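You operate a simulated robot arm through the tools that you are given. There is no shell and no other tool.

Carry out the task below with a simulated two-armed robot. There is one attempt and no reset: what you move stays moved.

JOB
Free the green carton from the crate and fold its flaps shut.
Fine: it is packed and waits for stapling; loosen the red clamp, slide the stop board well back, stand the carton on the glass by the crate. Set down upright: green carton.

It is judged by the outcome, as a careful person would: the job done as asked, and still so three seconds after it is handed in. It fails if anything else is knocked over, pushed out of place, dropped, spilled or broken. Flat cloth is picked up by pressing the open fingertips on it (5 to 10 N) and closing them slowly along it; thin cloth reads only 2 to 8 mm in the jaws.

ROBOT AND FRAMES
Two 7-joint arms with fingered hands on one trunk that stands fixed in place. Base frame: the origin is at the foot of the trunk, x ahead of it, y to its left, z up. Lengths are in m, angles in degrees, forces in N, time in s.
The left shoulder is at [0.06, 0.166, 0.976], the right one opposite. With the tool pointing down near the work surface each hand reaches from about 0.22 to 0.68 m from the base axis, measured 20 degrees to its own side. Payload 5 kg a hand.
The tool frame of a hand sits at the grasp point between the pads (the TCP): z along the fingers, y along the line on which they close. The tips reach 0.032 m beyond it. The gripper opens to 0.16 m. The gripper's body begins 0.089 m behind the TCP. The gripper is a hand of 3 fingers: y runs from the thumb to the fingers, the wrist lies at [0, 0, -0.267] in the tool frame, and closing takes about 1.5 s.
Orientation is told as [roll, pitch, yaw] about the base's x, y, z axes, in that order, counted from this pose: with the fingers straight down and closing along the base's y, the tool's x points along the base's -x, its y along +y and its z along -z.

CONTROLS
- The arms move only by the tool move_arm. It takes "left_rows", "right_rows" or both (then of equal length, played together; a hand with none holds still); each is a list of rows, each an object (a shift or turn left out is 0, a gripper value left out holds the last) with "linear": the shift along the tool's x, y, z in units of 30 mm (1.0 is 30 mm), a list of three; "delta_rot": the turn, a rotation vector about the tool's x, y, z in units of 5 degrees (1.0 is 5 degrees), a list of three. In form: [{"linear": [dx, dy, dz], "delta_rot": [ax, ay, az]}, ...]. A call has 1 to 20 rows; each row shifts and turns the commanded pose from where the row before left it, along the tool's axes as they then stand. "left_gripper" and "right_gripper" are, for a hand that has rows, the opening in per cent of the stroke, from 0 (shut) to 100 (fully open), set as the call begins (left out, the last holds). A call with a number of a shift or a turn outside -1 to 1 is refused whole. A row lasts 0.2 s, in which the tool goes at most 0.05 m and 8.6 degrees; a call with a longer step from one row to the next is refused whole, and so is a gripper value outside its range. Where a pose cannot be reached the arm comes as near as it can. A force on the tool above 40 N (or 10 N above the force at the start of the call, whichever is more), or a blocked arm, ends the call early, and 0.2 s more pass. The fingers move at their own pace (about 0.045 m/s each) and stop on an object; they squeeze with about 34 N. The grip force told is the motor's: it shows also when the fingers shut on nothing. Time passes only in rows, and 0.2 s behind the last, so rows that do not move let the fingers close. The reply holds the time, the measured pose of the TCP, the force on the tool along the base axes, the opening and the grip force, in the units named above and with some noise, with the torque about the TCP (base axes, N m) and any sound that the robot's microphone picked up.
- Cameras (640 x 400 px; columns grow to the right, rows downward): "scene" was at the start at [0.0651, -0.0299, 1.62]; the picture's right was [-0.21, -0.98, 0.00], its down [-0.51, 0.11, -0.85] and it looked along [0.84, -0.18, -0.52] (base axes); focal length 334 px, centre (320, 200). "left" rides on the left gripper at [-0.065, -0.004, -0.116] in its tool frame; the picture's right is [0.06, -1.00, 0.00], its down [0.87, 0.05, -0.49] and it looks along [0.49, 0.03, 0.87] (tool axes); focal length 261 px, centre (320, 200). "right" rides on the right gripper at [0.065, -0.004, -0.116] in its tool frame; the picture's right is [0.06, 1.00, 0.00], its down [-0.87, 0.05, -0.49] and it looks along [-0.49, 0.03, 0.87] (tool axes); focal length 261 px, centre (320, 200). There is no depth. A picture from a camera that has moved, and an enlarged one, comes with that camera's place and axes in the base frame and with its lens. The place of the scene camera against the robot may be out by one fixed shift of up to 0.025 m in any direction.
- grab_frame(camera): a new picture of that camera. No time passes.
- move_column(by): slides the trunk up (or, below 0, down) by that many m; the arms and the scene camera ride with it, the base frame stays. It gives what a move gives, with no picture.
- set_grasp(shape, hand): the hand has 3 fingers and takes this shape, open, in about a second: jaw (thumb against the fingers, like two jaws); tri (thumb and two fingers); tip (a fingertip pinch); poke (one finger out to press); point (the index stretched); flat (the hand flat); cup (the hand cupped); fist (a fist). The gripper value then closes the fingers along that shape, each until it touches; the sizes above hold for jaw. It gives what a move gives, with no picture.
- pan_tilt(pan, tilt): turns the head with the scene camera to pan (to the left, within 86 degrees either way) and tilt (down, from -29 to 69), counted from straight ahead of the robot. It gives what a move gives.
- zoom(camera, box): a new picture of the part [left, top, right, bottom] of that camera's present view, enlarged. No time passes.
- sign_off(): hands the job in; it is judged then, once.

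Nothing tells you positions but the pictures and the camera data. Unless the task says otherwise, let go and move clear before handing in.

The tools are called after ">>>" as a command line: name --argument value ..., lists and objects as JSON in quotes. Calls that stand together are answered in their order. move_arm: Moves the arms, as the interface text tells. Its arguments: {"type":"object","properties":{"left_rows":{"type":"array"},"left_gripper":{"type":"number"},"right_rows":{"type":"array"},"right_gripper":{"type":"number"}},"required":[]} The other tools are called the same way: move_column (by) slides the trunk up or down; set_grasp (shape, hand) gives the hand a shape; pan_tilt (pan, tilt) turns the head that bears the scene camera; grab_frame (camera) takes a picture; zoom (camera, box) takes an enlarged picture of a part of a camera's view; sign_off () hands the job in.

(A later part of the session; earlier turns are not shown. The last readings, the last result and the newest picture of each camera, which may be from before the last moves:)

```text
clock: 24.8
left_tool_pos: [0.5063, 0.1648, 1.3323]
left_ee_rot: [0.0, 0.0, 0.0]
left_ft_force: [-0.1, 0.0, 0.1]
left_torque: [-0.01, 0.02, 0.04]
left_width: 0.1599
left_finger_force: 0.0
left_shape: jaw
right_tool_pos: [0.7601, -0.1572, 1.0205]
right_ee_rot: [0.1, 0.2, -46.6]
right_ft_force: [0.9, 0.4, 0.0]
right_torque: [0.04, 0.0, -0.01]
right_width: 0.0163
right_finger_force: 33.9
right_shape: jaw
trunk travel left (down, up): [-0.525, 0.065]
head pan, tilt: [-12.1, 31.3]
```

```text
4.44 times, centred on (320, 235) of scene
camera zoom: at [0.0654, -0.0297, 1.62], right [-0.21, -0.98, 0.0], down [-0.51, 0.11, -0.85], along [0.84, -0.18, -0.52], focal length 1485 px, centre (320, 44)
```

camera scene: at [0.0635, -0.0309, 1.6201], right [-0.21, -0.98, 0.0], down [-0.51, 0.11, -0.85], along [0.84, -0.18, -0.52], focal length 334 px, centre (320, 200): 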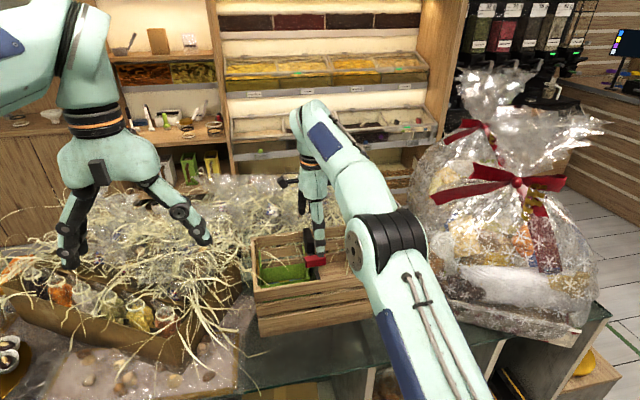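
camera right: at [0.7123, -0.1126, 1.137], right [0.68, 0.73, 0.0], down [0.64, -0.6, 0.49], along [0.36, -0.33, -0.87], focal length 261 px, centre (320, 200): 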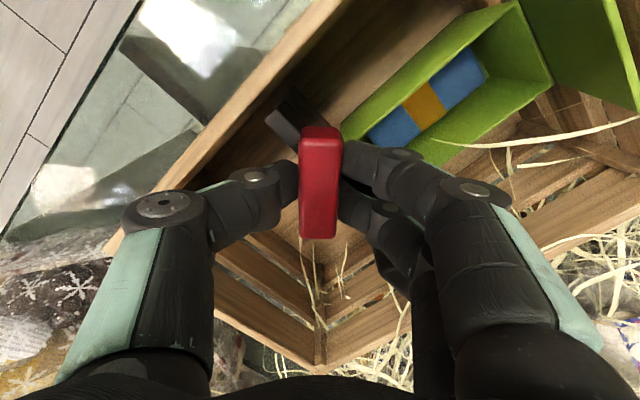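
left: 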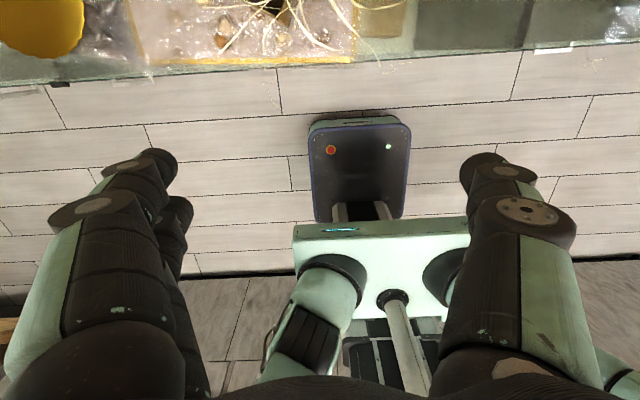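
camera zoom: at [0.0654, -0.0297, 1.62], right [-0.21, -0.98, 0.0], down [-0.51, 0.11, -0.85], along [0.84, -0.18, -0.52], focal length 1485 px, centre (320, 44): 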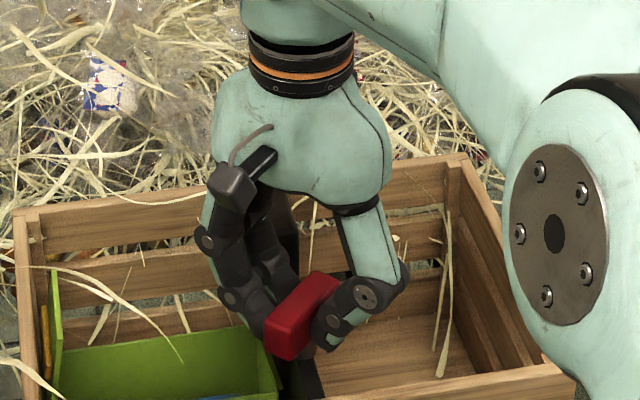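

>>> move_arm --right_rows '[{"delta_rot": [0, 0, -0.7]}, {"delta_rot": [0, 0, -0.7]}, {"delta_rot": [0, 0, -0.7]}, {"delta_rot": [0, 0, -0.7]}, {"delta_rot": [0, 0, -0.7]}, {"delta_rot": [0, 0, -0.7]}, {"delta_rot": [0, 0, -0.7]}, {"delta_rot": [0, 0, -0.7]}]'

>>> grab_frame --camera "right"

>>> zoom --camera "scene" --box '[240, 190, 370, 290]'

```text
clock: 26.6
left_tool_pos: [0.5066, 0.1643, 1.3321]
left_ee_rot: [0.0, 0.0, 0.0]
left_ft_force: [-0.7, 0.4, -0.7]
left_torque: [0.02, 0.0, 0.05]
left_width: 0.1599
left_finger_force: 0.0
left_shape: jaw
right_tool_pos: [0.7608, -0.1575, 1.0206]
right_ee_rot: [0.1, 0.1, -18.6]
right_ft_force: [1.3, -0.1, 0.2]
right_torque: [-0.03, 0.0, -0.04]
right_width: 0.0164
right_finger_force: 34.1
right_shape: jaw
trunk travel left (down, up): [-0.525, 0.065]
head pan, tilt: [-12.1, 31.3]
```

```text
taken
camera right: at [0.6967, -0.14, 1.1368], right [0.26, 0.97, 0.0], down [0.84, -0.23, 0.49], along [0.47, -0.12, -0.87], focal length 261 px, centre (320, 200)
```

right: 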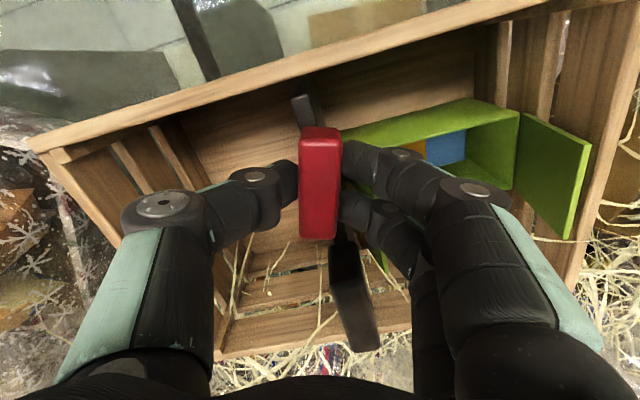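

```text
4.00 times, centred on (305, 240) of scene
camera zoom: at [0.0653, -0.0298, 1.62], right [-0.21, -0.98, 0.0], down [-0.51, 0.11, -0.85], along [0.84, -0.18, -0.52], focal length 1337 px, centre (380, 40)
```

zoom: 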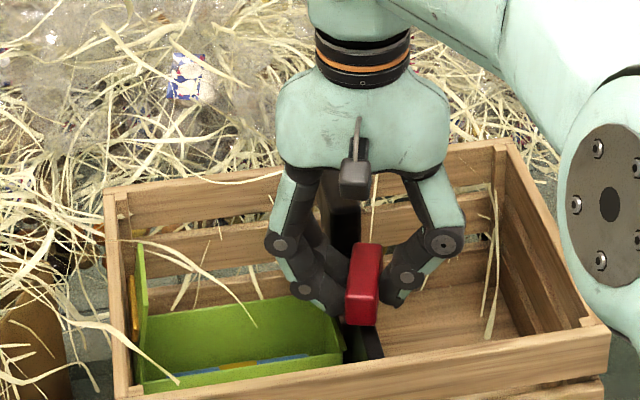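

72° turned, still free. Completing to 90°.

>>> move_arm --right_rows '[{"delta_rot": [0, 0, -0.62]}, {"delta_rot": [0, 0, -0.62]}, {"delta_rot": [0, 0, -0.62]}, {"delta_rot": [0, 0, -0.62]}, {"delta_rot": [0, 0, -0.62]}, {"delta_rot": [0, 0, -0.62]}]'

>>> grab_frame --camera "right"

>>> zoom --camera "scene" --box '[240, 190, 370, 290]'

```text
clock: 28.0
left_tool_pos: [0.5051, 0.1651, 1.3314]
left_ee_rot: [0.0, 0.1, 0.0]
left_ft_force: [-0.1, -0.2, -0.2]
left_torque: [0.0, 0.0, 0.0]
left_width: 0.1599
left_finger_force: 0.1
left_shape: jaw
right_tool_pos: [0.7606, -0.1578, 1.0208]
right_ee_rot: [0.3, 0.1, 0.0]
right_ft_force: [0.2, 1.4, -0.1]
right_torque: [0.03, 0.02, -0.21]
right_width: 0.0165
right_finger_force: 33.9
right_shape: jaw
trunk travel left (down, up): [-0.525, 0.065]
head pan, tilt: [-12.1, 31.3]
```

```text
taken
camera right: at [0.6945, -0.161, 1.1368], right [-0.06, 1.0, 0.0], down [0.87, 0.05, 0.49], along [0.49, 0.03, -0.87], focal length 261 px, centre (320, 200)
```

right: 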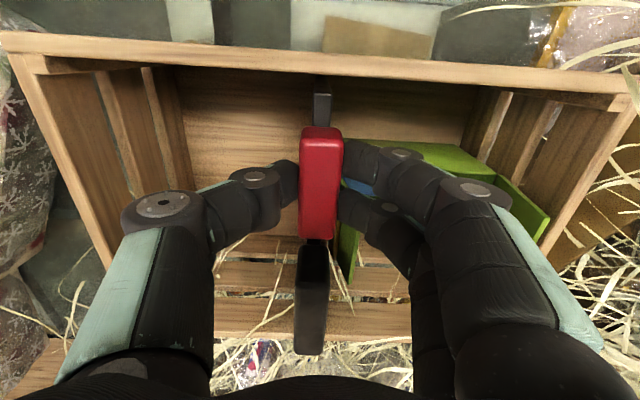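

```text
4.00 times, centred on (305, 240) of scene
camera zoom: at [0.0652, -0.0297, 1.62], right [-0.21, -0.98, 0.0], down [-0.51, 0.11, -0.85], along [0.84, -0.18, -0.52], focal length 1337 px, centre (380, 40)
```

zoom: 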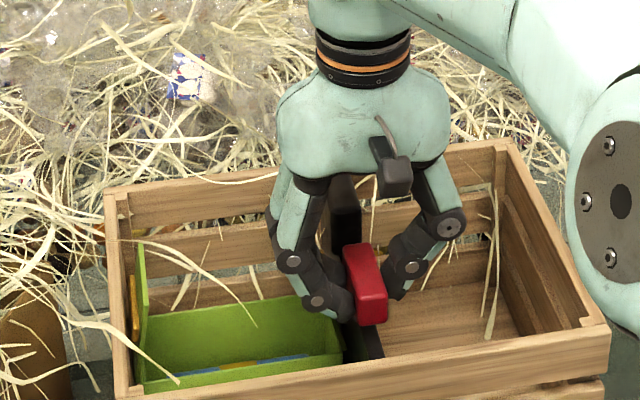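

The handle is now in line with the board and a slight resisting torque (0.2 N·m) appeared—likely its end stop. I'll nudge 3° more to confirm.

>>> move_arm --right_rows '[{"delta_rot": [0, 0, -0.5]}]'

>>> zoom --camera "right" --box '[230, 70, 430, 270]'

```text
clock: 28.4
left_tool_pos: [0.5057, 0.165, 1.3331]
left_ee_rot: [0.0, 0.1, 0.0]
left_ft_force: [-0.1, -0.3, 0.3]
left_torque: [-0.02, 0.0, -0.02]
left_width: 0.1598
left_finger_force: 0.0
left_shape: jaw
right_tool_pos: [0.7603, -0.1567, 1.0223]
right_ee_rot: [0.3, 0.1, 2.5]
right_ft_force: [0.2, 0.8, 0.7]
right_torque: [0.01, 0.09, -0.46]
right_width: 0.0163
right_finger_force: 34.0
right_shape: jaw
trunk travel left (down, up): [-0.525, 0.065]
head pan, tilt: [-12.1, 31.3]
```

```text
2.00 times, centred on (330, 170) of right
camera zoom: at [0.6947, -0.1641, 1.1367], right [-0.11, 0.99, 0.0], down [0.87, 0.09, 0.49], along [0.49, 0.06, -0.87], focal length 521 px, centre (300, 260)
```

zoom: 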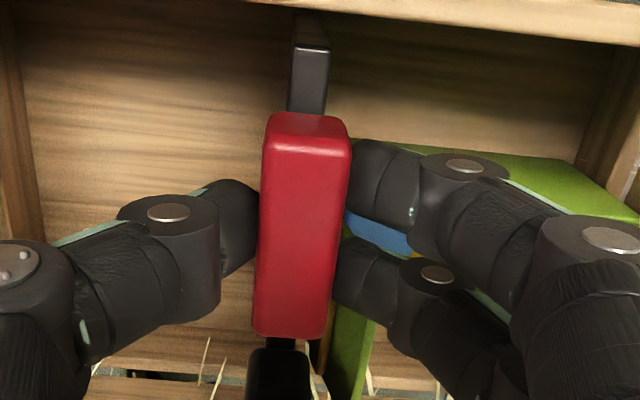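

That's the end stop—clamp loosened (~90°). I'll relax the twist and try sliding the board back toward −y by a few mm via the handle, watching force.

>>> move_arm --right_rows '[{"delta_rot": [0, 0, 0.5]}, {"linear": [0, -0.15, 0]}, {"linear": [0, -0.15, 0]}]'

>>> grab_frame --camera "right"

>>> zoom --camera "scene" --box '[240, 190, 370, 290]'

```text
clock: 29.2
left_tool_pos: [0.5062, 0.1641, 1.3316]
left_ee_rot: [0.0, 0.0, 0.0]
left_ft_force: [-0.1, -0.2, -0.5]
left_torque: [0.0, -0.01, 0.01]
left_width: 0.1596
left_finger_force: 0.0
left_shape: jaw
right_tool_pos: [0.7597, -0.1659, 1.0207]
right_ee_rot: [0.3, -0.1, 0.0]
right_ft_force: [0.5, 0.7, -0.1]
right_torque: [0.03, 0.0, -0.06]
right_width: 0.0164
right_finger_force: 33.6
right_shape: jaw
trunk travel left (down, up): [-0.525, 0.065]
head pan, tilt: [-12.1, 31.3]
```

```text
taken
camera right: at [0.6944, -0.1701, 1.1367], right [-0.06, 1.0, 0.0], down [0.87, 0.05, 0.49], along [0.49, 0.03, -0.87], focal length 261 px, centre (320, 200)
```

right: 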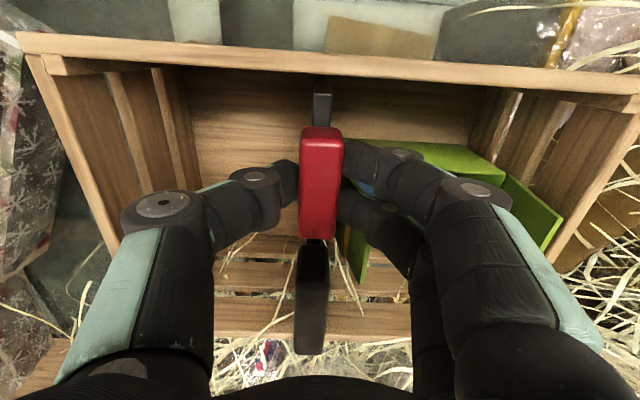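

```text
4.00 times, centred on (305, 240) of scene
camera zoom: at [0.0652, -0.0297, 1.62], right [-0.21, -0.98, 0.0], down [-0.51, 0.11, -0.85], along [0.84, -0.18, -0.52], focal length 1337 px, centre (380, 40)
```

zoom: 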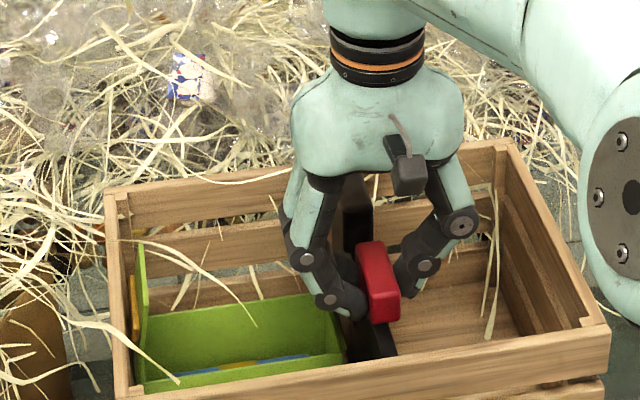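

The board slid with the handle at ~1 N and the crate did not move. Continuing to slide it well back toward the −y wall.

>>> move_arm --right_rows '[{"linear": [0, -0.35, 0]}, {"linear": [0, -0.35, 0]}, {"linear": [0, -0.35, 0]}, {"linear": [0, -0.35, 0]}, {"linear": [0, -0.35, 0]}, {"linear": [0, -0.35, 0]}]'

>>> grab_frame --camera "scene"

>>> grab_frame --camera "right"

```text
clock: 30.6
left_tool_pos: [0.5061, 0.164, 1.3332]
left_ee_rot: [0.0, 0.0, 0.1]
left_ft_force: [0.2, 0.4, 0.6]
left_torque: [0.0, -0.02, 0.0]
left_width: 0.1598
left_finger_force: 0.0
left_shape: jaw
right_tool_pos: [0.7607, -0.2293, 1.0215]
right_ee_rot: [0.4, 0.0, -0.1]
right_ft_force: [3.3, 0.4, 2.6]
right_torque: [0.02, -0.02, -0.08]
right_width: 0.0162
right_finger_force: 34.2
right_shape: jaw
trunk travel left (down, up): [-0.525, 0.065]
head pan, tilt: [-12.1, 31.3]
```

```text
taken
camera scene: at [0.0653, -0.0299, 1.62], right [-0.21, -0.98, 0.0], down [-0.51, 0.11, -0.85], along [0.84, -0.18, -0.52], focal length 334 px, centre (320, 200)
```

scene: 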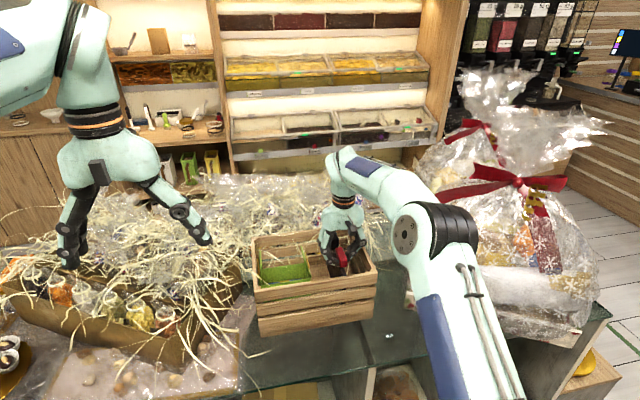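

```text
taken
camera right: at [0.6942, -0.2335, 1.1366], right [-0.06, 1.0, 0.0], down [0.87, 0.05, 0.49], along [0.49, 0.03, -0.87], focal length 261 px, centre (320, 200)
```

right: 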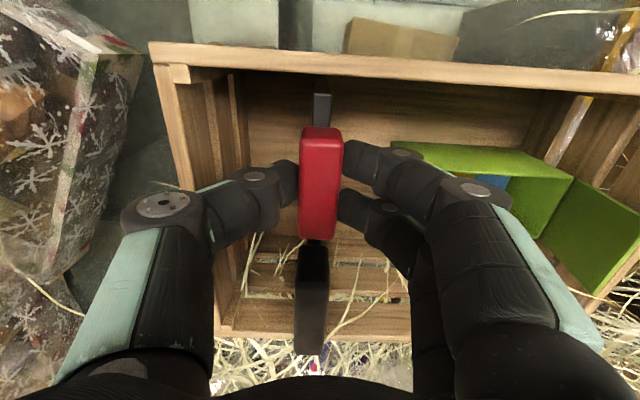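

>>> move_arm --right_rows '[{"linear": [0, -0.3, 0]}, {"linear": [0, -0.3, 0]}, {"linear": [0, -0.3, 0]}]'

>>> zoom --camera "scene" --box '[230, 190, 400, 300]'

>>> grab_frame --camera "right"

```text
clock: 31.4
left_tool_pos: [0.5063, 0.1644, 1.3313]
left_ee_rot: [-0.1, 0.0, -0.1]
left_ft_force: [-0.4, -0.1, -0.4]
left_torque: [0.02, 0.01, -0.01]
left_width: 0.1599
left_finger_force: 0.0
left_shape: jaw
right_tool_pos: [0.7608, -0.2569, 1.0209]
right_ee_rot: [0.3, 0.0, -0.1]
right_ft_force: [4.2, 0.4, 5.6]
right_torque: [0.02, -0.03, -0.09]
right_width: 0.0162
right_finger_force: 33.7
right_shape: jaw
trunk travel left (down, up): [-0.525, 0.065]
head pan, tilt: [-12.1, 31.3]
```

```text
3.64 times, centred on (315, 245) of scene
camera zoom: at [0.065, -0.0299, 1.6201], right [-0.21, -0.98, 0.0], down [-0.51, 0.11, -0.85], along [0.84, -0.18, -0.52], focal length 1215 px, centre (338, 36)
```

zoom: 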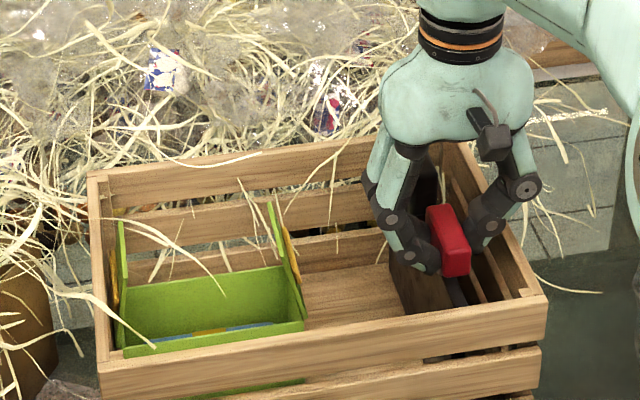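

```text
taken
camera right: at [0.6942, -0.2605, 1.1365], right [-0.06, 1.0, 0.0], down [0.87, 0.05, 0.49], along [0.49, 0.03, -0.87], focal length 261 px, centre (320, 200)
```

right: 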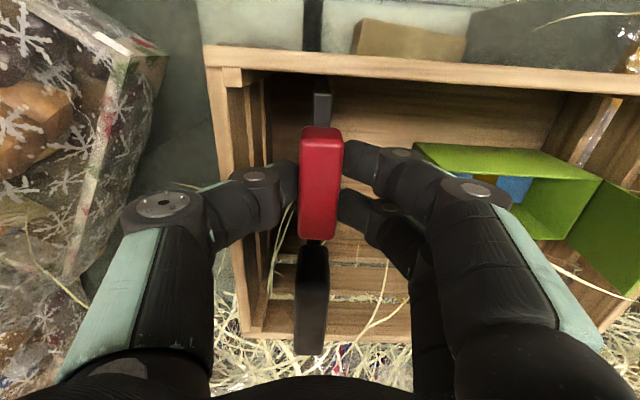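

The board is now ~10 cm back, crate and carton unmoved. I'll release the handle with a small opening and rise straight up.

>>> move_arm --right_rows '[{}, {}, {}]' --right_gripper 21

>>> move_arm --right_rows '[{"linear": [0, 0, -0.5]}, {"linear": [0, 0, -0.7]}, {"linear": [0, 0, -1]}, {"linear": [0, 0, -1]}, {"linear": [0, 0, -1]}]'

>>> grab_frame --camera "right"

>>> grab_frame --camera "scene"

```text
clock: 32.2
left_tool_pos: [0.5052, 0.165, 1.332]
left_ee_rot: [0.1, -0.1, 0.1]
left_ft_force: [0.3, 1.1, 0.0]
left_torque: [0.01, 0.01, -0.02]
left_width: 0.1598
left_finger_force: 0.1
left_shape: jaw
right_tool_pos: [0.76, -0.2565, 1.0205]
right_ee_rot: [0.3, 0.1, -0.1]
right_ft_force: [0.0, 0.1, 0.5]
right_torque: [0.0, 0.01, 0.0]
right_width: 0.0333
right_finger_force: 0.0
right_shape: jaw
trunk travel left (down, up): [-0.525, 0.065]
head pan, tilt: [-12.1, 31.3]
```

```text
clock: 33.4
left_tool_pos: [0.5061, 0.1651, 1.3318]
left_ee_rot: [-0.1, 0.0, 0.0]
left_ft_force: [0.0, -0.2, 0.5]
left_torque: [-0.04, 0.01, 0.0]
left_width: 0.16
left_finger_force: 0.1
left_shape: jaw
right_tool_pos: [0.7592, -0.2559, 1.1472]
right_ee_rot: [0.3, 0.0, -0.1]
right_ft_force: [-0.8, 0.0, -0.3]
right_torque: [0.03, 0.05, 0.02]
right_width: 0.0335
right_finger_force: 0.1
right_shape: jaw
trunk travel left (down, up): [-0.525, 0.065]
head pan, tilt: [-12.1, 31.3]
```

```text
taken
camera right: at [0.6929, -0.26, 1.2627], right [-0.06, 1.0, 0.0], down [0.87, 0.05, 0.49], along [0.49, 0.03, -0.87], focal length 261 px, centre (320, 200)
```

right: 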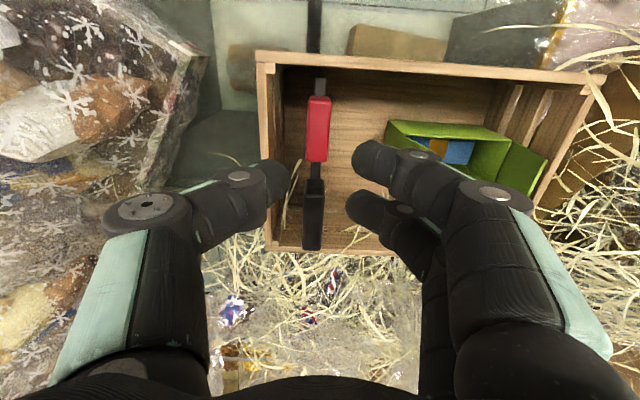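

```text
taken
camera scene: at [0.0652, -0.0294, 1.62], right [-0.21, -0.98, 0.0], down [-0.51, 0.11, -0.85], along [0.84, -0.18, -0.52], focal length 334 px, centre (320, 200)
```

scene: 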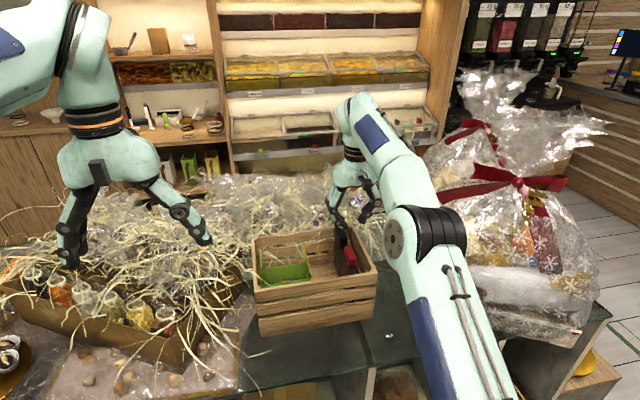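

The clamp is loose and the board well back. Next I'll raise the trunk for extra reach, then turn the right hand to yaw −90 (closing along x) to grip the carton by its near and far walls.

>>> move_column --by 0.06

>>> move_arm --right_rows '[{"delta_rot": [0, 0, 1]}, {"delta_rot": [0, 0, 1]}, {"delta_rot": [0, 0, 1]}, {"delta_rot": [0, 0, 1]}, {"delta_rot": [0, 0, 1]}, {"delta_rot": [0, 0, 1]}, {"delta_rot": [0, 0, 1]}, {"delta_rot": [0, 0, 1]}, {"delta_rot": [0, 0, 1]}, {"delta_rot": [0, 0, 1]}, {"delta_rot": [0, 0, 1]}, {"delta_rot": [0, 0, 1]}, {"delta_rot": [0, 0, 1]}, {"delta_rot": [0, 0, 1]}, {"delta_rot": [0, 0, 1]}, {"delta_rot": [0, 0, 1]}, {"delta_rot": [0, 0, 1]}, {"delta_rot": [0, 0, 1]}]' --right_gripper 68

>>> grab_frame --camera "right"

>>> grab_frame --camera "scene"

```text
clock: 34.4
left_tool_pos: [0.507, 0.1647, 1.3914]
left_ee_rot: [0.0, 0.0, 0.0]
left_ft_force: [0.1, 0.3, -0.8]
left_torque: [-0.02, 0.0, -0.01]
left_width: 0.1597
left_finger_force: 0.1
left_shape: jaw
right_tool_pos: [0.7601, -0.2566, 1.2064]
right_ee_rot: [0.3, 0.2, -0.1]
right_ft_force: [0.6, -0.2, 0.5]
right_torque: [0.02, 0.02, 0.0]
right_width: 0.0332
right_finger_force: 0.0
right_shape: jaw
trunk travel left (down, up): [-0.585, 0.005]
head pan, tilt: [-12.1, 31.3]
```

```text
clock: 38.2
left_tool_pos: [0.5056, 0.1654, 1.3927]
left_ee_rot: [0.1, 0.1, 0.1]
left_ft_force: [0.6, -0.2, -0.1]
left_torque: [-0.02, 0.0, 0.0]
left_width: 0.1598
left_finger_force: 0.0
left_shape: jaw
right_tool_pos: [0.7584, -0.2572, 1.2065]
right_ee_rot: [0.0, 0.1, -90.2]
right_ft_force: [-0.1, 1.2, -0.5]
right_torque: [-0.01, 0.01, 0.01]
right_width: 0.1085
right_finger_force: 0.1
right_shape: jaw
trunk travel left (down, up): [-0.585, 0.005]
head pan, tilt: [-12.1, 31.3]
```

```text
taken
camera right: at [0.7543, -0.1916, 1.3224], right [1.0, 0.06, 0.0], down [0.05, -0.87, 0.49], along [0.03, -0.49, -0.87], focal length 261 px, centre (320, 200)
```

right: 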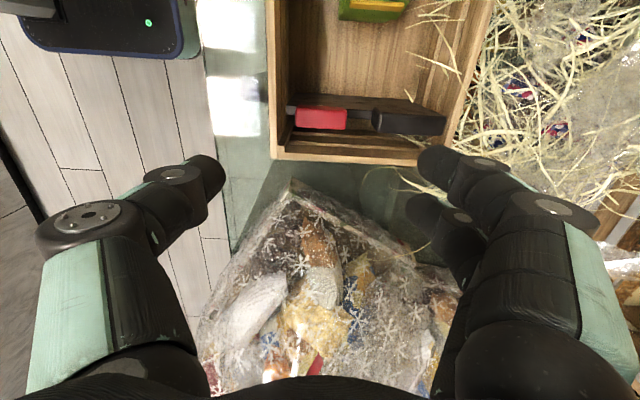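

```text
taken
camera scene: at [0.0652, -0.0298, 1.68], right [-0.21, -0.98, 0.0], down [-0.51, 0.11, -0.85], along [0.84, -0.18, -0.52], focal length 334 px, centre (320, 200)
```

scene: 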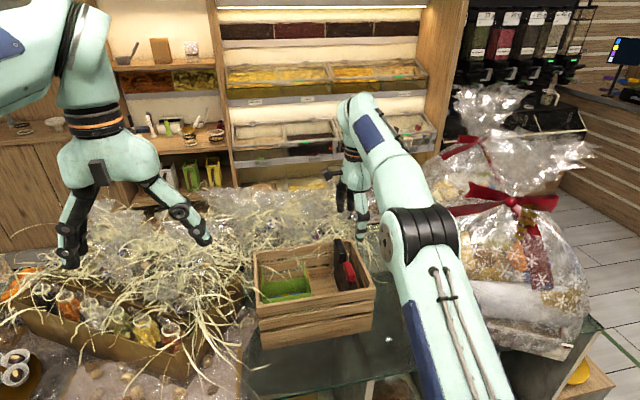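

>>> move_arm --right_rows '[{"linear": [0.9, 0.2, 0.41]}, {"linear": [0.9, 0.2, 0.41]}, {"linear": [0.9, 0.2, 0.41]}, {"linear": [0.9, 0.3, 0.41]}, {"linear": [0.9, 0.3, 0.41]}, {"linear": [0.9, 0.3, 0.41]}, {"linear": [0.5, 0.3, 0.41]}]'

>>> grab_frame --camera "right"

>>> grab_frame --camera "scene"

```text
clock: 39.8
left_tool_pos: [0.505, 0.1655, 1.3924]
left_ee_rot: [0.0, 0.0, 0.0]
left_ft_force: [0.5, 0.6, 0.3]
left_torque: [-0.02, 0.01, 0.0]
left_width: 0.1599
left_finger_force: 0.2
left_shape: jaw
right_tool_pos: [0.7795, -0.0877, 1.1338]
right_ee_rot: [0.0, 0.2, -90.1]
right_ft_force: [0.3, 0.0, -1.0]
right_torque: [-0.03, -0.03, -0.02]
right_width: 0.1086
right_finger_force: 0.1
right_shape: jaw
right hand out of reach, approached as far as the arm can: row 4, 5, 6, 7
trunk travel left (down, up): [-0.585, 0.005]
head pan, tilt: [-12.1, 31.3]
```

```text
taken
camera right: at [0.7738, -0.021, 1.2496], right [1.0, 0.06, 0.0], down [0.05, -0.87, 0.49], along [0.03, -0.49, -0.87], focal length 261 px, centre (320, 200)
```

right: 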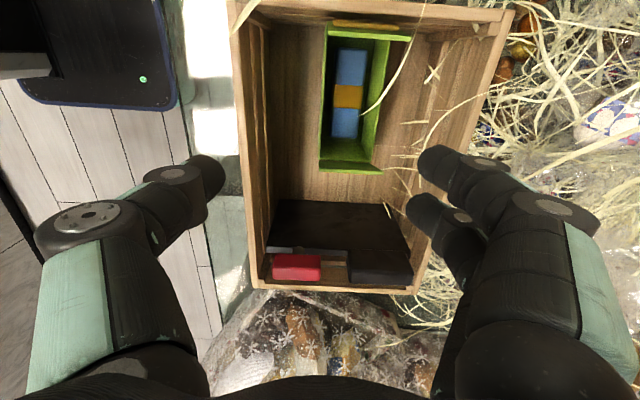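

```text
taken
camera scene: at [0.0653, -0.0289, 1.68], right [-0.21, -0.98, 0.0], down [-0.51, 0.11, -0.85], along [0.84, -0.18, -0.52], focal length 334 px, centre (320, 200)
```

scene: 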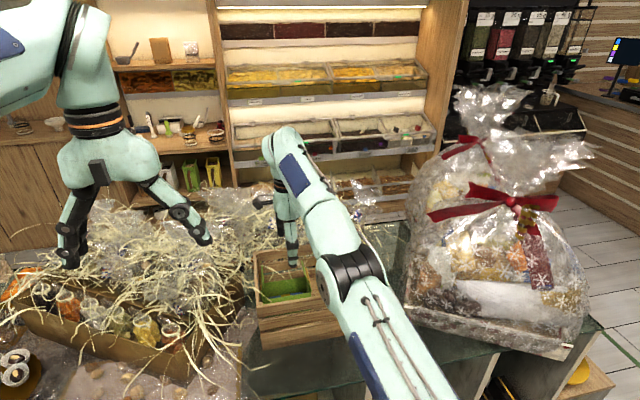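

The right arm's reach ends near x≈0.80 tool-down, slightly short of the carton's centre (~0.82). I'll look closely at the carton from here to plan an off-centre grip that draws it toward me.

>>> zoom --camera "right" --box '[220, 0, 480, 180]'

>>> zoom --camera "scene" --box '[240, 220, 390, 340]'

```text
2.22 times, centred on (350, 90) of right
camera zoom: at [0.7738, -0.021, 1.2496], right [1.0, 0.06, 0.0], down [0.05, -0.87, 0.49], along [0.03, -0.49, -0.87], focal length 579 px, centre (253, 444)
```

zoom: 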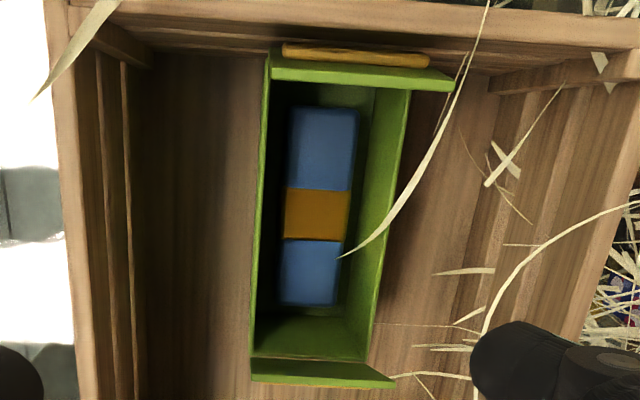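

```text
3.33 times, centred on (315, 280) of scene
camera zoom: at [0.0653, -0.0289, 1.68], right [-0.21, -0.98, 0.0], down [-0.51, 0.11, -0.85], along [0.84, -0.18, -0.52], focal length 1114 px, centre (337, -67)
```

zoom: 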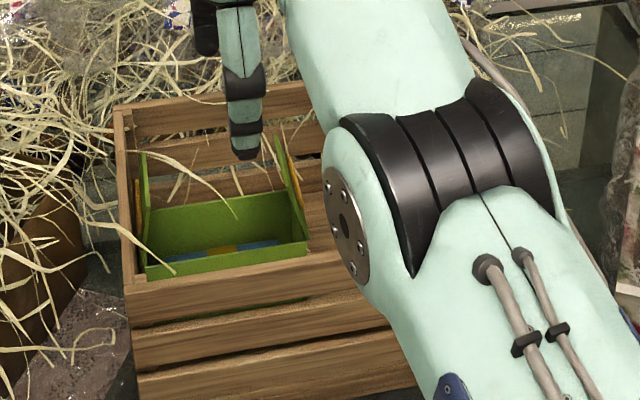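

Carton now measured: x 0.780–0.853, y about −0.149 to −0.01, rim z≈0.91, with the −y flap leaning slightly inward. I'll open to ~128 mm, and descend in stages at x≈0.80, y≈−0.08 so the fingers pass either side of it.

>>> move_arm --right_rows '[{"linear": [0.13, 0, 0.6]}, {"linear": [0.13, 0.15, 0.6]}, {"linear": [0, 0.2, 0.6]}, {"linear": [0, 0.15, 0.6]}]' --right_gripper 80

>>> grab_frame --camera "right"

>>> zoom --camera "scene" --box '[230, 180, 390, 310]'

```text
clock: 40.8
left_tool_pos: [0.5058, 0.1647, 1.3918]
left_ee_rot: [0.0, 0.0, 0.0]
left_ft_force: [0.1, 0.7, 0.1]
left_torque: [0.03, 0.02, 0.01]
left_width: 0.1599
left_finger_force: 0.0
left_shape: jaw
right_tool_pos: [0.7933, -0.0793, 1.0608]
right_ee_rot: [0.0, 0.3, -90.1]
right_ft_force: [-0.5, 0.6, -0.2]
right_torque: [0.01, -0.02, 0.02]
right_width: 0.1277
right_finger_force: 0.1
right_shape: jaw
trunk travel left (down, up): [-0.585, 0.005]
head pan, tilt: [-12.1, 31.3]
```

```text
taken
camera right: at [0.7883, -0.013, 1.1768], right [1.0, 0.06, 0.0], down [0.05, -0.87, 0.49], along [0.03, -0.49, -0.87], focal length 261 px, centre (320, 200)
```

right: 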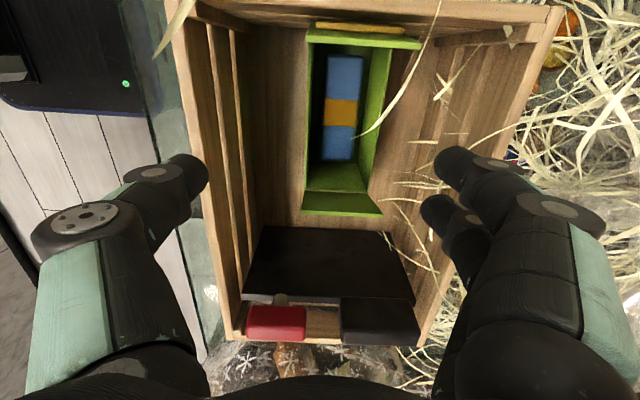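

```text
3.08 times, centred on (310, 245) of scene
camera zoom: at [0.0654, -0.0297, 1.68], right [-0.21, -0.98, 0.0], down [-0.51, 0.11, -0.85], along [0.84, -0.18, -0.52], focal length 1028 px, centre (351, 62)
```

zoom: 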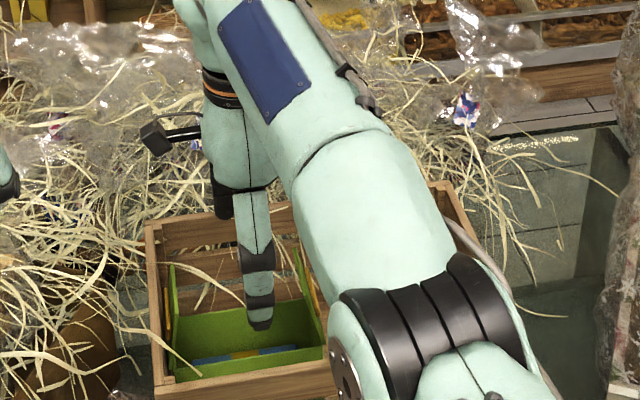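

At this opening the thumb's outer side would clip the near rim, so I'll narrow to ~112 mm and tilt the tool 6° forward, which lets me centre over the carton at x≈0.813.

>>> move_arm --right_rows '[{"delta_rot": [-0.6, 0, 0]}, {"delta_rot": [-0.6, 0, 0]}, {"linear": [0, 0.33, 0.035]}, {"linear": [0, 0.33, 0.035]}]' --right_gripper 70

>>> grab_frame --camera "right"

```text
clock: 41.8
left_tool_pos: [0.506, 0.1645, 1.3928]
left_ee_rot: [0.0, -0.1, 0.0]
left_ft_force: [0.2, -0.2, 0.2]
left_torque: [-0.01, 0.0, 0.03]
left_width: 0.1601
left_finger_force: 0.0
left_shape: jaw
right_tool_pos: [0.8185, -0.0685, 1.0638]
right_ee_rot: [6.0, 0.3, -90.0]
right_ft_force: [-0.8, 0.5, -0.7]
right_torque: [-0.02, -0.01, 0.02]
right_width: 0.112
right_finger_force: 0.1
right_shape: jaw
right hand out of reach, approached as far as the arm can: row 1, 2, 3, 4
trunk travel left (down, up): [-0.585, 0.005]
head pan, tilt: [-12.1, 31.3]
```

```text
taken
camera right: at [0.802, -0.0034, 1.1788], right [0.99, 0.06, 0.1], down [0.0, -0.87, 0.49], along [0.12, -0.49, -0.87], focal length 261 px, centre (320, 200)
```

right: 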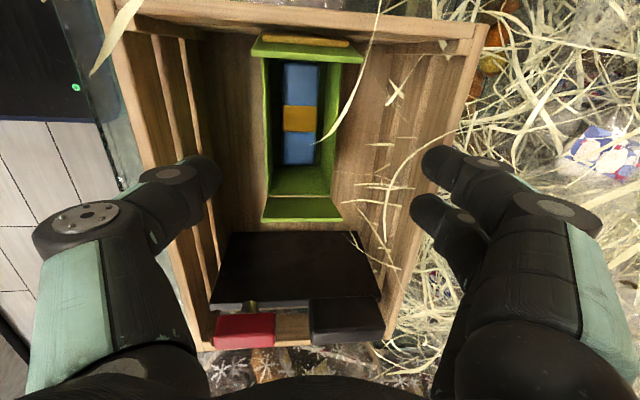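

Now centred at x≈0.818. I'll correct y and descend in stages, checking clearance to the crate walls.

>>> move_arm --right_rows '[{"linear": [-0.38, -0.07, 0.3]}, {"linear": [0, -0.07, 0.6]}, {"linear": [0, -0.07, 0.6]}, {"linear": [0, -0.07, 0.6]}]'

>>> grab_frame --camera "right"

>>> zoom --camera "scene" --box '[230, 200, 390, 330]'

```text
clock: 42.8
left_tool_pos: [0.505, 0.1647, 1.3921]
left_ee_rot: [0.0, 0.0, -0.1]
left_ft_force: [0.0, -0.1, 0.4]
left_torque: [-0.05, 0.01, 0.01]
left_width: 0.16
left_finger_force: 0.1
left_shape: jaw
right_tool_pos: [0.8274, -0.0786, 1.0015]
right_ee_rot: [5.8, 0.3, -90.1]
right_ft_force: [0.0, 0.1, -0.4]
right_torque: [-0.01, 0.02, 0.01]
right_width: 0.1121
right_finger_force: 0.0
right_shape: jaw
right hand out of reach, approached as far as the arm can: row 2, 3
trunk travel left (down, up): [-0.585, 0.005]
head pan, tilt: [-12.1, 31.3]
```

```text
taken
camera right: at [0.81, -0.0128, 1.1163], right [0.99, 0.06, 0.1], down [0.0, -0.87, 0.49], along [0.12, -0.49, -0.87], focal length 261 px, centre (320, 200)
```

right: 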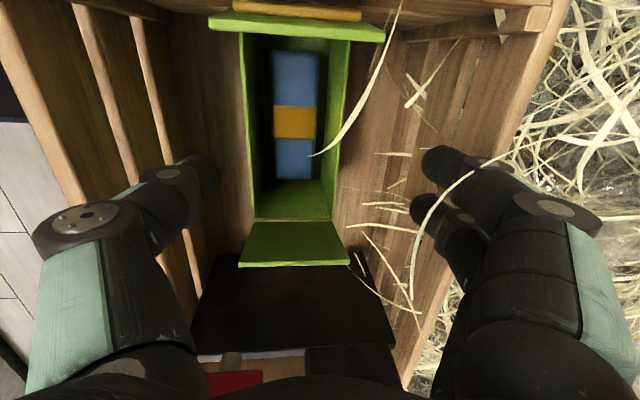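

```text
3.08 times, centred on (310, 265) of scene
camera zoom: at [0.0655, -0.0295, 1.68], right [-0.21, -0.98, 0.0], down [-0.51, 0.11, -0.85], along [0.84, -0.18, -0.52], focal length 1028 px, centre (351, 0)
```

zoom: 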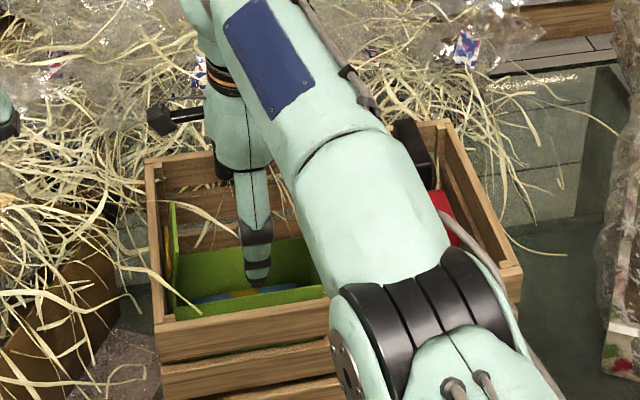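

>>> move_arm --right_rows '[{"linear": [0, -0.36, -0.04]}, {"linear": [0, -0.068, 0.5]}, {"linear": [0, -0.068, 0.5]}]'

>>> grab_frame --camera "right"

```text
clock: 43.6
left_tool_pos: [0.5067, 0.1653, 1.3923]
left_ee_rot: [0.0, 0.0, 0.0]
left_ft_force: [0.2, 0.2, 0.0]
left_torque: [0.01, -0.01, 0.05]
left_width: 0.1599
left_finger_force: 0.1
left_shape: jaw
right_tool_pos: [0.8274, -0.0771, 0.9706]
right_ee_rot: [5.8, 0.3, -90.1]
right_ft_force: [0.6, 0.3, -0.9]
right_torque: [0.01, -0.01, -0.01]
right_width: 0.1124
right_finger_force: 0.1
right_shape: jaw
right hand out of reach, approached as far as the arm can: row 1
trunk travel left (down, up): [-0.585, 0.005]
head pan, tilt: [-12.1, 31.3]
```

```text
taken
camera right: at [0.8119, -0.0117, 1.0862], right [0.99, 0.06, 0.1], down [0.0, -0.87, 0.49], along [0.12, -0.49, -0.87], focal length 261 px, centre (320, 200)
```

right: 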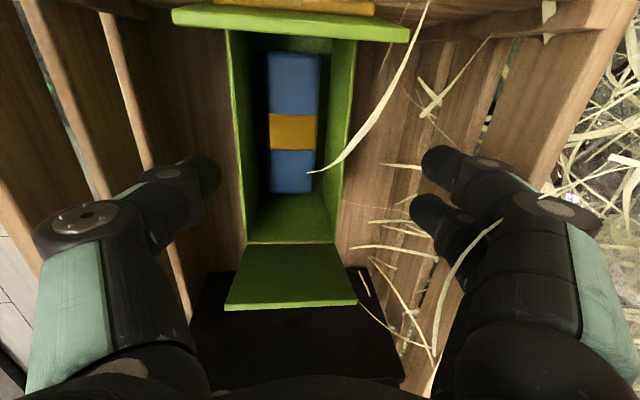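

>>> move_arm --right_rows '[{"linear": [-0.07, -0.35, -0.035]}, {}]'

>>> zoom --camera "right" --box '[120, 60, 500, 300]'

```text
clock: 44.2
left_tool_pos: [0.505, 0.1643, 1.3928]
left_ee_rot: [0.1, 0.0, -0.1]
left_ft_force: [0.4, -0.1, 0.7]
left_torque: [0.04, 0.01, 0.01]
left_width: 0.16
left_finger_force: 0.0
left_shape: jaw
right_tool_pos: [0.8287, -0.0769, 0.9715]
right_ee_rot: [5.7, 0.2, -90.0]
right_ft_force: [-0.2, 0.2, 0.2]
right_torque: [0.01, 0.01, 0.02]
right_width: 0.1123
right_finger_force: 0.1
right_shape: jaw
right hand out of reach, approached as far as the arm can: row 1
trunk travel left (down, up): [-0.585, 0.005]
head pan, tilt: [-12.1, 31.3]
```

```text
1.67 times, centred on (310, 180) of right
camera zoom: at [0.8118, -0.0117, 1.0867], right [0.99, 0.06, 0.1], down [0.0, -0.87, 0.49], along [0.12, -0.49, -0.87], focal length 434 px, centre (337, 233)
```

zoom: 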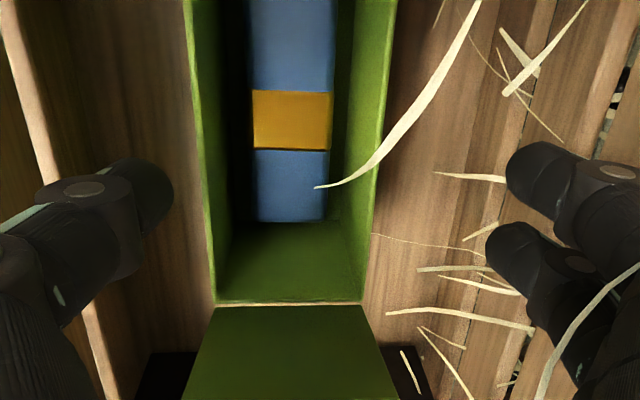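

The arm is fully stretched and resists retracting along x in tiny steps. The fingertips are still above the carton rim, so I'll command a somewhat larger pull-back to break out of that.

>>> move_arm --right_rows '[{"linear": [0, -0.6, -0.06]}, {"linear": [0, 0, 0]}]'

```text
clock: 44.8
left_tool_pos: [0.5055, 0.1651, 1.3916]
left_ee_rot: [-0.1, 0.0, 0.0]
left_ft_force: [0.3, -0.4, 0.5]
left_torque: [0.04, 0.03, 0.01]
left_width: 0.1599
left_finger_force: 0.0
left_shape: jaw
right_tool_pos: [0.8278, -0.0733, 0.9729]
right_ee_rot: [5.8, 0.2, -90.0]
right_ft_force: [0.7, 0.2, -0.1]
right_torque: [0.02, 0.02, 0.01]
right_width: 0.1124
right_finger_force: 0.1
right_shape: jaw
right hand out of reach, approached as far as the arm can: row 1
trunk travel left (down, up): [-0.585, 0.005]
head pan, tilt: [-12.1, 31.3]
```

>>> move_arm --right_rows '[{"linear": [-0.15, -0.5, -0.05]}, {"linear": [-0.15, -0.3, -0.03]}, {"linear": [0, -0.2, 0]}]'

>>> grab_frame --camera "right"

>>> grab_frame --camera "scene"

```text
clock: 45.6
left_tool_pos: [0.5066, 0.1652, 1.3925]
left_ee_rot: [0.1, 0.0, 0.1]
left_ft_force: [0.6, 1.4, 0.3]
left_torque: [-0.01, 0.01, 0.03]
left_width: 0.1599
left_finger_force: 0.1
left_shape: jaw
right_tool_pos: [0.8281, -0.0751, 0.9735]
right_ee_rot: [5.8, 0.2, -90.0]
right_ft_force: [0.3, 0.3, 0.4]
right_torque: [0.02, 0.01, -0.02]
right_width: 0.112
right_finger_force: 0.1
right_shape: jaw
right hand out of reach, approached as far as the arm can: row 1, 2, 3
trunk travel left (down, up): [-0.585, 0.005]
head pan, tilt: [-12.1, 31.3]
```

```text
taken
camera right: at [0.8114, -0.0097, 1.088], right [0.99, 0.06, 0.1], down [0.0, -0.87, 0.49], along [0.12, -0.49, -0.87], focal length 261 px, centre (320, 200)
```

right: 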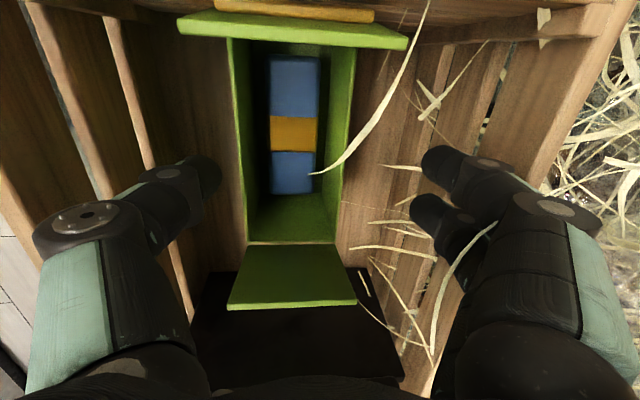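

```text
taken
camera scene: at [0.0652, -0.0296, 1.68], right [-0.21, -0.98, 0.0], down [-0.51, 0.11, -0.85], along [0.84, -0.18, -0.52], focal length 334 px, centre (320, 200)
```

scene: 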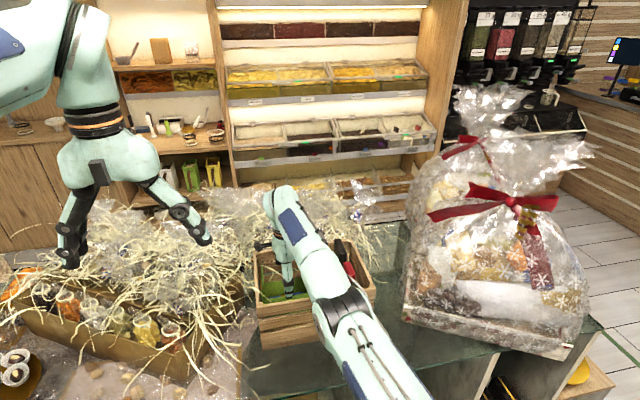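

The elbow is straight, so pure pull-back is singular. I'll back out up-and-toward me along the reach sphere, clear of the rim.

>>> move_arm --right_rows '[{"linear": [0, -0.2, -0.9]}, {"linear": [0, -0.3, -0.9]}, {"linear": [0, -0.4, -0.9]}, {"linear": [0, -0.5, -0.9]}, {"linear": [0, -0.7, -0.5]}]'

>>> grab_frame --camera "scene"

```text
clock: 46.8
left_tool_pos: [0.5056, 0.1655, 1.3932]
left_ee_rot: [0.1, -0.1, 0.0]
left_ft_force: [-0.2, -0.4, -1.1]
left_torque: [-0.05, -0.02, 0.01]
left_width: 0.1598
left_finger_force: 0.1
left_shape: jaw
right_tool_pos: [0.8059, -0.0645, 1.1005]
right_ee_rot: [5.8, 0.3, -89.9]
right_ft_force: [-0.1, -0.3, 0.0]
right_torque: [0.04, -0.03, 0.0]
right_width: 0.1125
right_finger_force: 0.0
right_shape: jaw
right hand out of reach, approached as far as the arm can: row 1, 2, 3, 4, 5
trunk travel left (down, up): [-0.585, 0.005]
head pan, tilt: [-12.1, 31.3]
```

```text
taken
camera scene: at [0.0649, -0.0294, 1.68], right [-0.21, -0.98, 0.0], down [-0.51, 0.11, -0.85], along [0.84, -0.18, -0.52], focal length 334 px, centre (320, 200)
```

scene: 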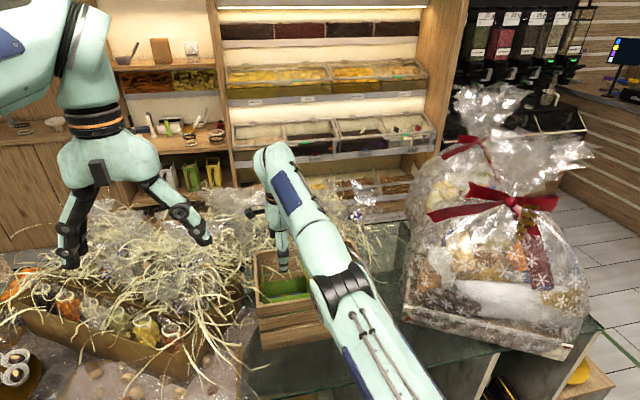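

>>> move_arm --right_rows '[{"linear": [0, -1, 0]}, {"linear": [0, -1, 0]}, {"linear": [0, -1, 0]}]'

```text
clock: 47.6
left_tool_pos: [0.5057, 0.1658, 1.392]
left_ee_rot: [-0.1, 0.0, 0.0]
left_ft_force: [0.4, 0.2, 0.7]
left_torque: [-0.02, 0.0, -0.01]
left_width: 0.1597
left_finger_force: 0.1
left_shape: jaw
right_tool_pos: [0.8029, -0.0519, 1.1068]
right_ee_rot: [5.8, 0.2, -90.1]
right_ft_force: [-0.5, 0.1, -0.2]
right_torque: [0.0, -0.02, 0.0]
right_width: 0.1125
right_finger_force: 0.1
right_shape: jaw
right hand out of reach, approached as far as the arm can: row 1, 2, 3
trunk travel left (down, up): [-0.585, 0.005]
head pan, tilt: [-12.1, 31.3]
```

>>> move_arm --right_rows '[{"delta_rot": [0.6, 0, 0], "linear": [0, -0.8, 0]}, {"delta_rot": [0.6, 0, 0], "linear": [0, -0.8, 0]}, {"linear": [-0.5, -0.8, 0]}]'

```text
clock: 48.4
left_tool_pos: [0.5053, 0.1643, 1.3924]
left_ee_rot: [0.0, 0.0, 0.1]
left_ft_force: [0.1, 0.7, 0.8]
left_torque: [-0.01, 0.02, 0.03]
left_width: 0.1598
left_finger_force: 0.2
left_shape: jaw
right_tool_pos: [0.7726, -0.0532, 1.1113]
right_ee_rot: [-0.3, 0.2, -90.1]
right_ft_force: [0.3, -0.4, 0.5]
right_torque: [0.03, 0.0, -0.02]
right_width: 0.1124
right_finger_force: 0.0
right_shape: jaw
right hand out of reach, approached as far as the arm can: row 1, 2, 3
trunk travel left (down, up): [-0.585, 0.005]
head pan, tilt: [-12.1, 31.3]
```

>>> move_arm --right_rows '[{"linear": [-1, -0.3, 0]}, {"linear": [-1, -0.3, 0]}, {"linear": [-1, -0.3, 0]}, {"linear": [-1, -0.3, 0]}]'

```text
clock: 49.4
left_tool_pos: [0.5058, 0.1651, 1.3924]
left_ee_rot: [0.1, 0.0, 0.0]
left_ft_force: [-0.3, -1.4, -0.9]
left_torque: [0.01, -0.01, 0.0]
left_width: 0.1603
left_finger_force: 0.0
left_shape: jaw
right_tool_pos: [0.7885, -0.1667, 1.1231]
right_ee_rot: [-0.2, 0.3, -90.2]
right_ft_force: [-0.8, -0.5, -0.2]
right_torque: [0.02, 0.0, 0.0]
right_width: 0.1125
right_finger_force: 0.0
right_shape: jaw
right hand out of reach, approached as far as the arm can: row 1, 2, 3, 4
trunk travel left (down, up): [-0.585, 0.005]
head pan, tilt: [-12.1, 31.3]
```

I'll try up-and-left tangential motion with pull-back, which should flex the elbow.

>>> move_arm --right_rows '[{"linear": [0.5, -1, -1]}, {"linear": [0.5, -1, -1]}, {"linear": [0.5, -1, -1]}, {"linear": [0, -1, -1]}, {"linear": [0, -1, -1]}, {"linear": [0, -1, 0]}, {"linear": [0, -1, 0]}]'

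>>> grab_frame --camera "scene"

```text
clock: 51.0
left_tool_pos: [0.5057, 0.165, 1.3923]
left_ee_rot: [-0.1, 0.0, 0.0]
left_ft_force: [-0.8, 0.2, -0.7]
left_torque: [0.01, -0.02, 0.01]
left_width: 0.1599
left_finger_force: 0.0
left_shape: jaw
right_tool_pos: [0.7092, -0.1103, 1.3019]
right_ee_rot: [0.0, 0.4, -90.1]
right_ft_force: [-0.8, -0.8, 0.5]
right_torque: [0.0, 0.0, 0.02]
right_width: 0.1122
right_finger_force: 0.1
right_shape: jaw
right hand out of reach, approached as far as the arm can: row 1, 2, 3, 4, 5, 6, 7
trunk travel left (down, up): [-0.585, 0.005]
head pan, tilt: [-12.1, 31.3]
```

```text
taken
camera scene: at [0.0646, -0.0294, 1.6801], right [-0.21, -0.98, 0.0], down [-0.51, 0.11, -0.85], along [0.84, -0.18, -0.52], focal length 334 px, centre (320, 200)
```

scene: 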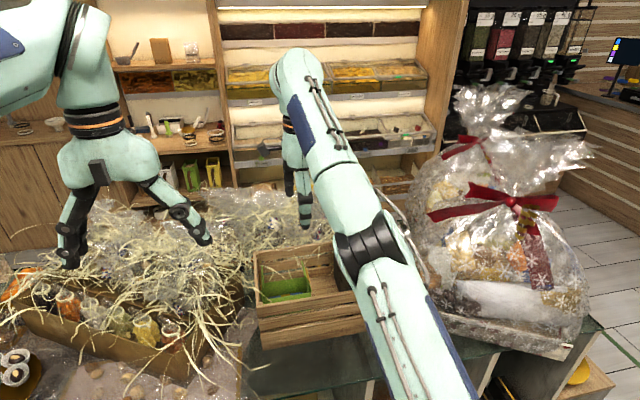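

>>> move_arm --right_rows '[{"linear": [0, -0.3, 0.8]}, {"linear": [0, -0.3, 0.8]}, {"linear": [0, -0.3, 0.8]}, {"linear": [0, -0.3, 0.8]}]'

```text
clock: 52.0
left_tool_pos: [0.5071, 0.1651, 1.3922]
left_ee_rot: [0.0, 0.0, 0.0]
left_ft_force: [0.3, 0.3, 0.4]
left_torque: [0.01, -0.02, 0.03]
left_width: 0.16
left_finger_force: 0.1
left_shape: jaw
right_tool_pos: [0.7373, -0.0997, 1.2429]
right_ee_rot: [-0.2, 0.2, -90.1]
right_ft_force: [0.2, 0.6, 0.4]
right_torque: [-0.02, -0.02, 0.03]
right_width: 0.1123
right_finger_force: 0.1
right_shape: jaw
right hand out of reach, approached as far as the arm can: row 1, 2, 3, 4
trunk travel left (down, up): [-0.585, 0.005]
head pan, tilt: [-12.1, 31.3]
```

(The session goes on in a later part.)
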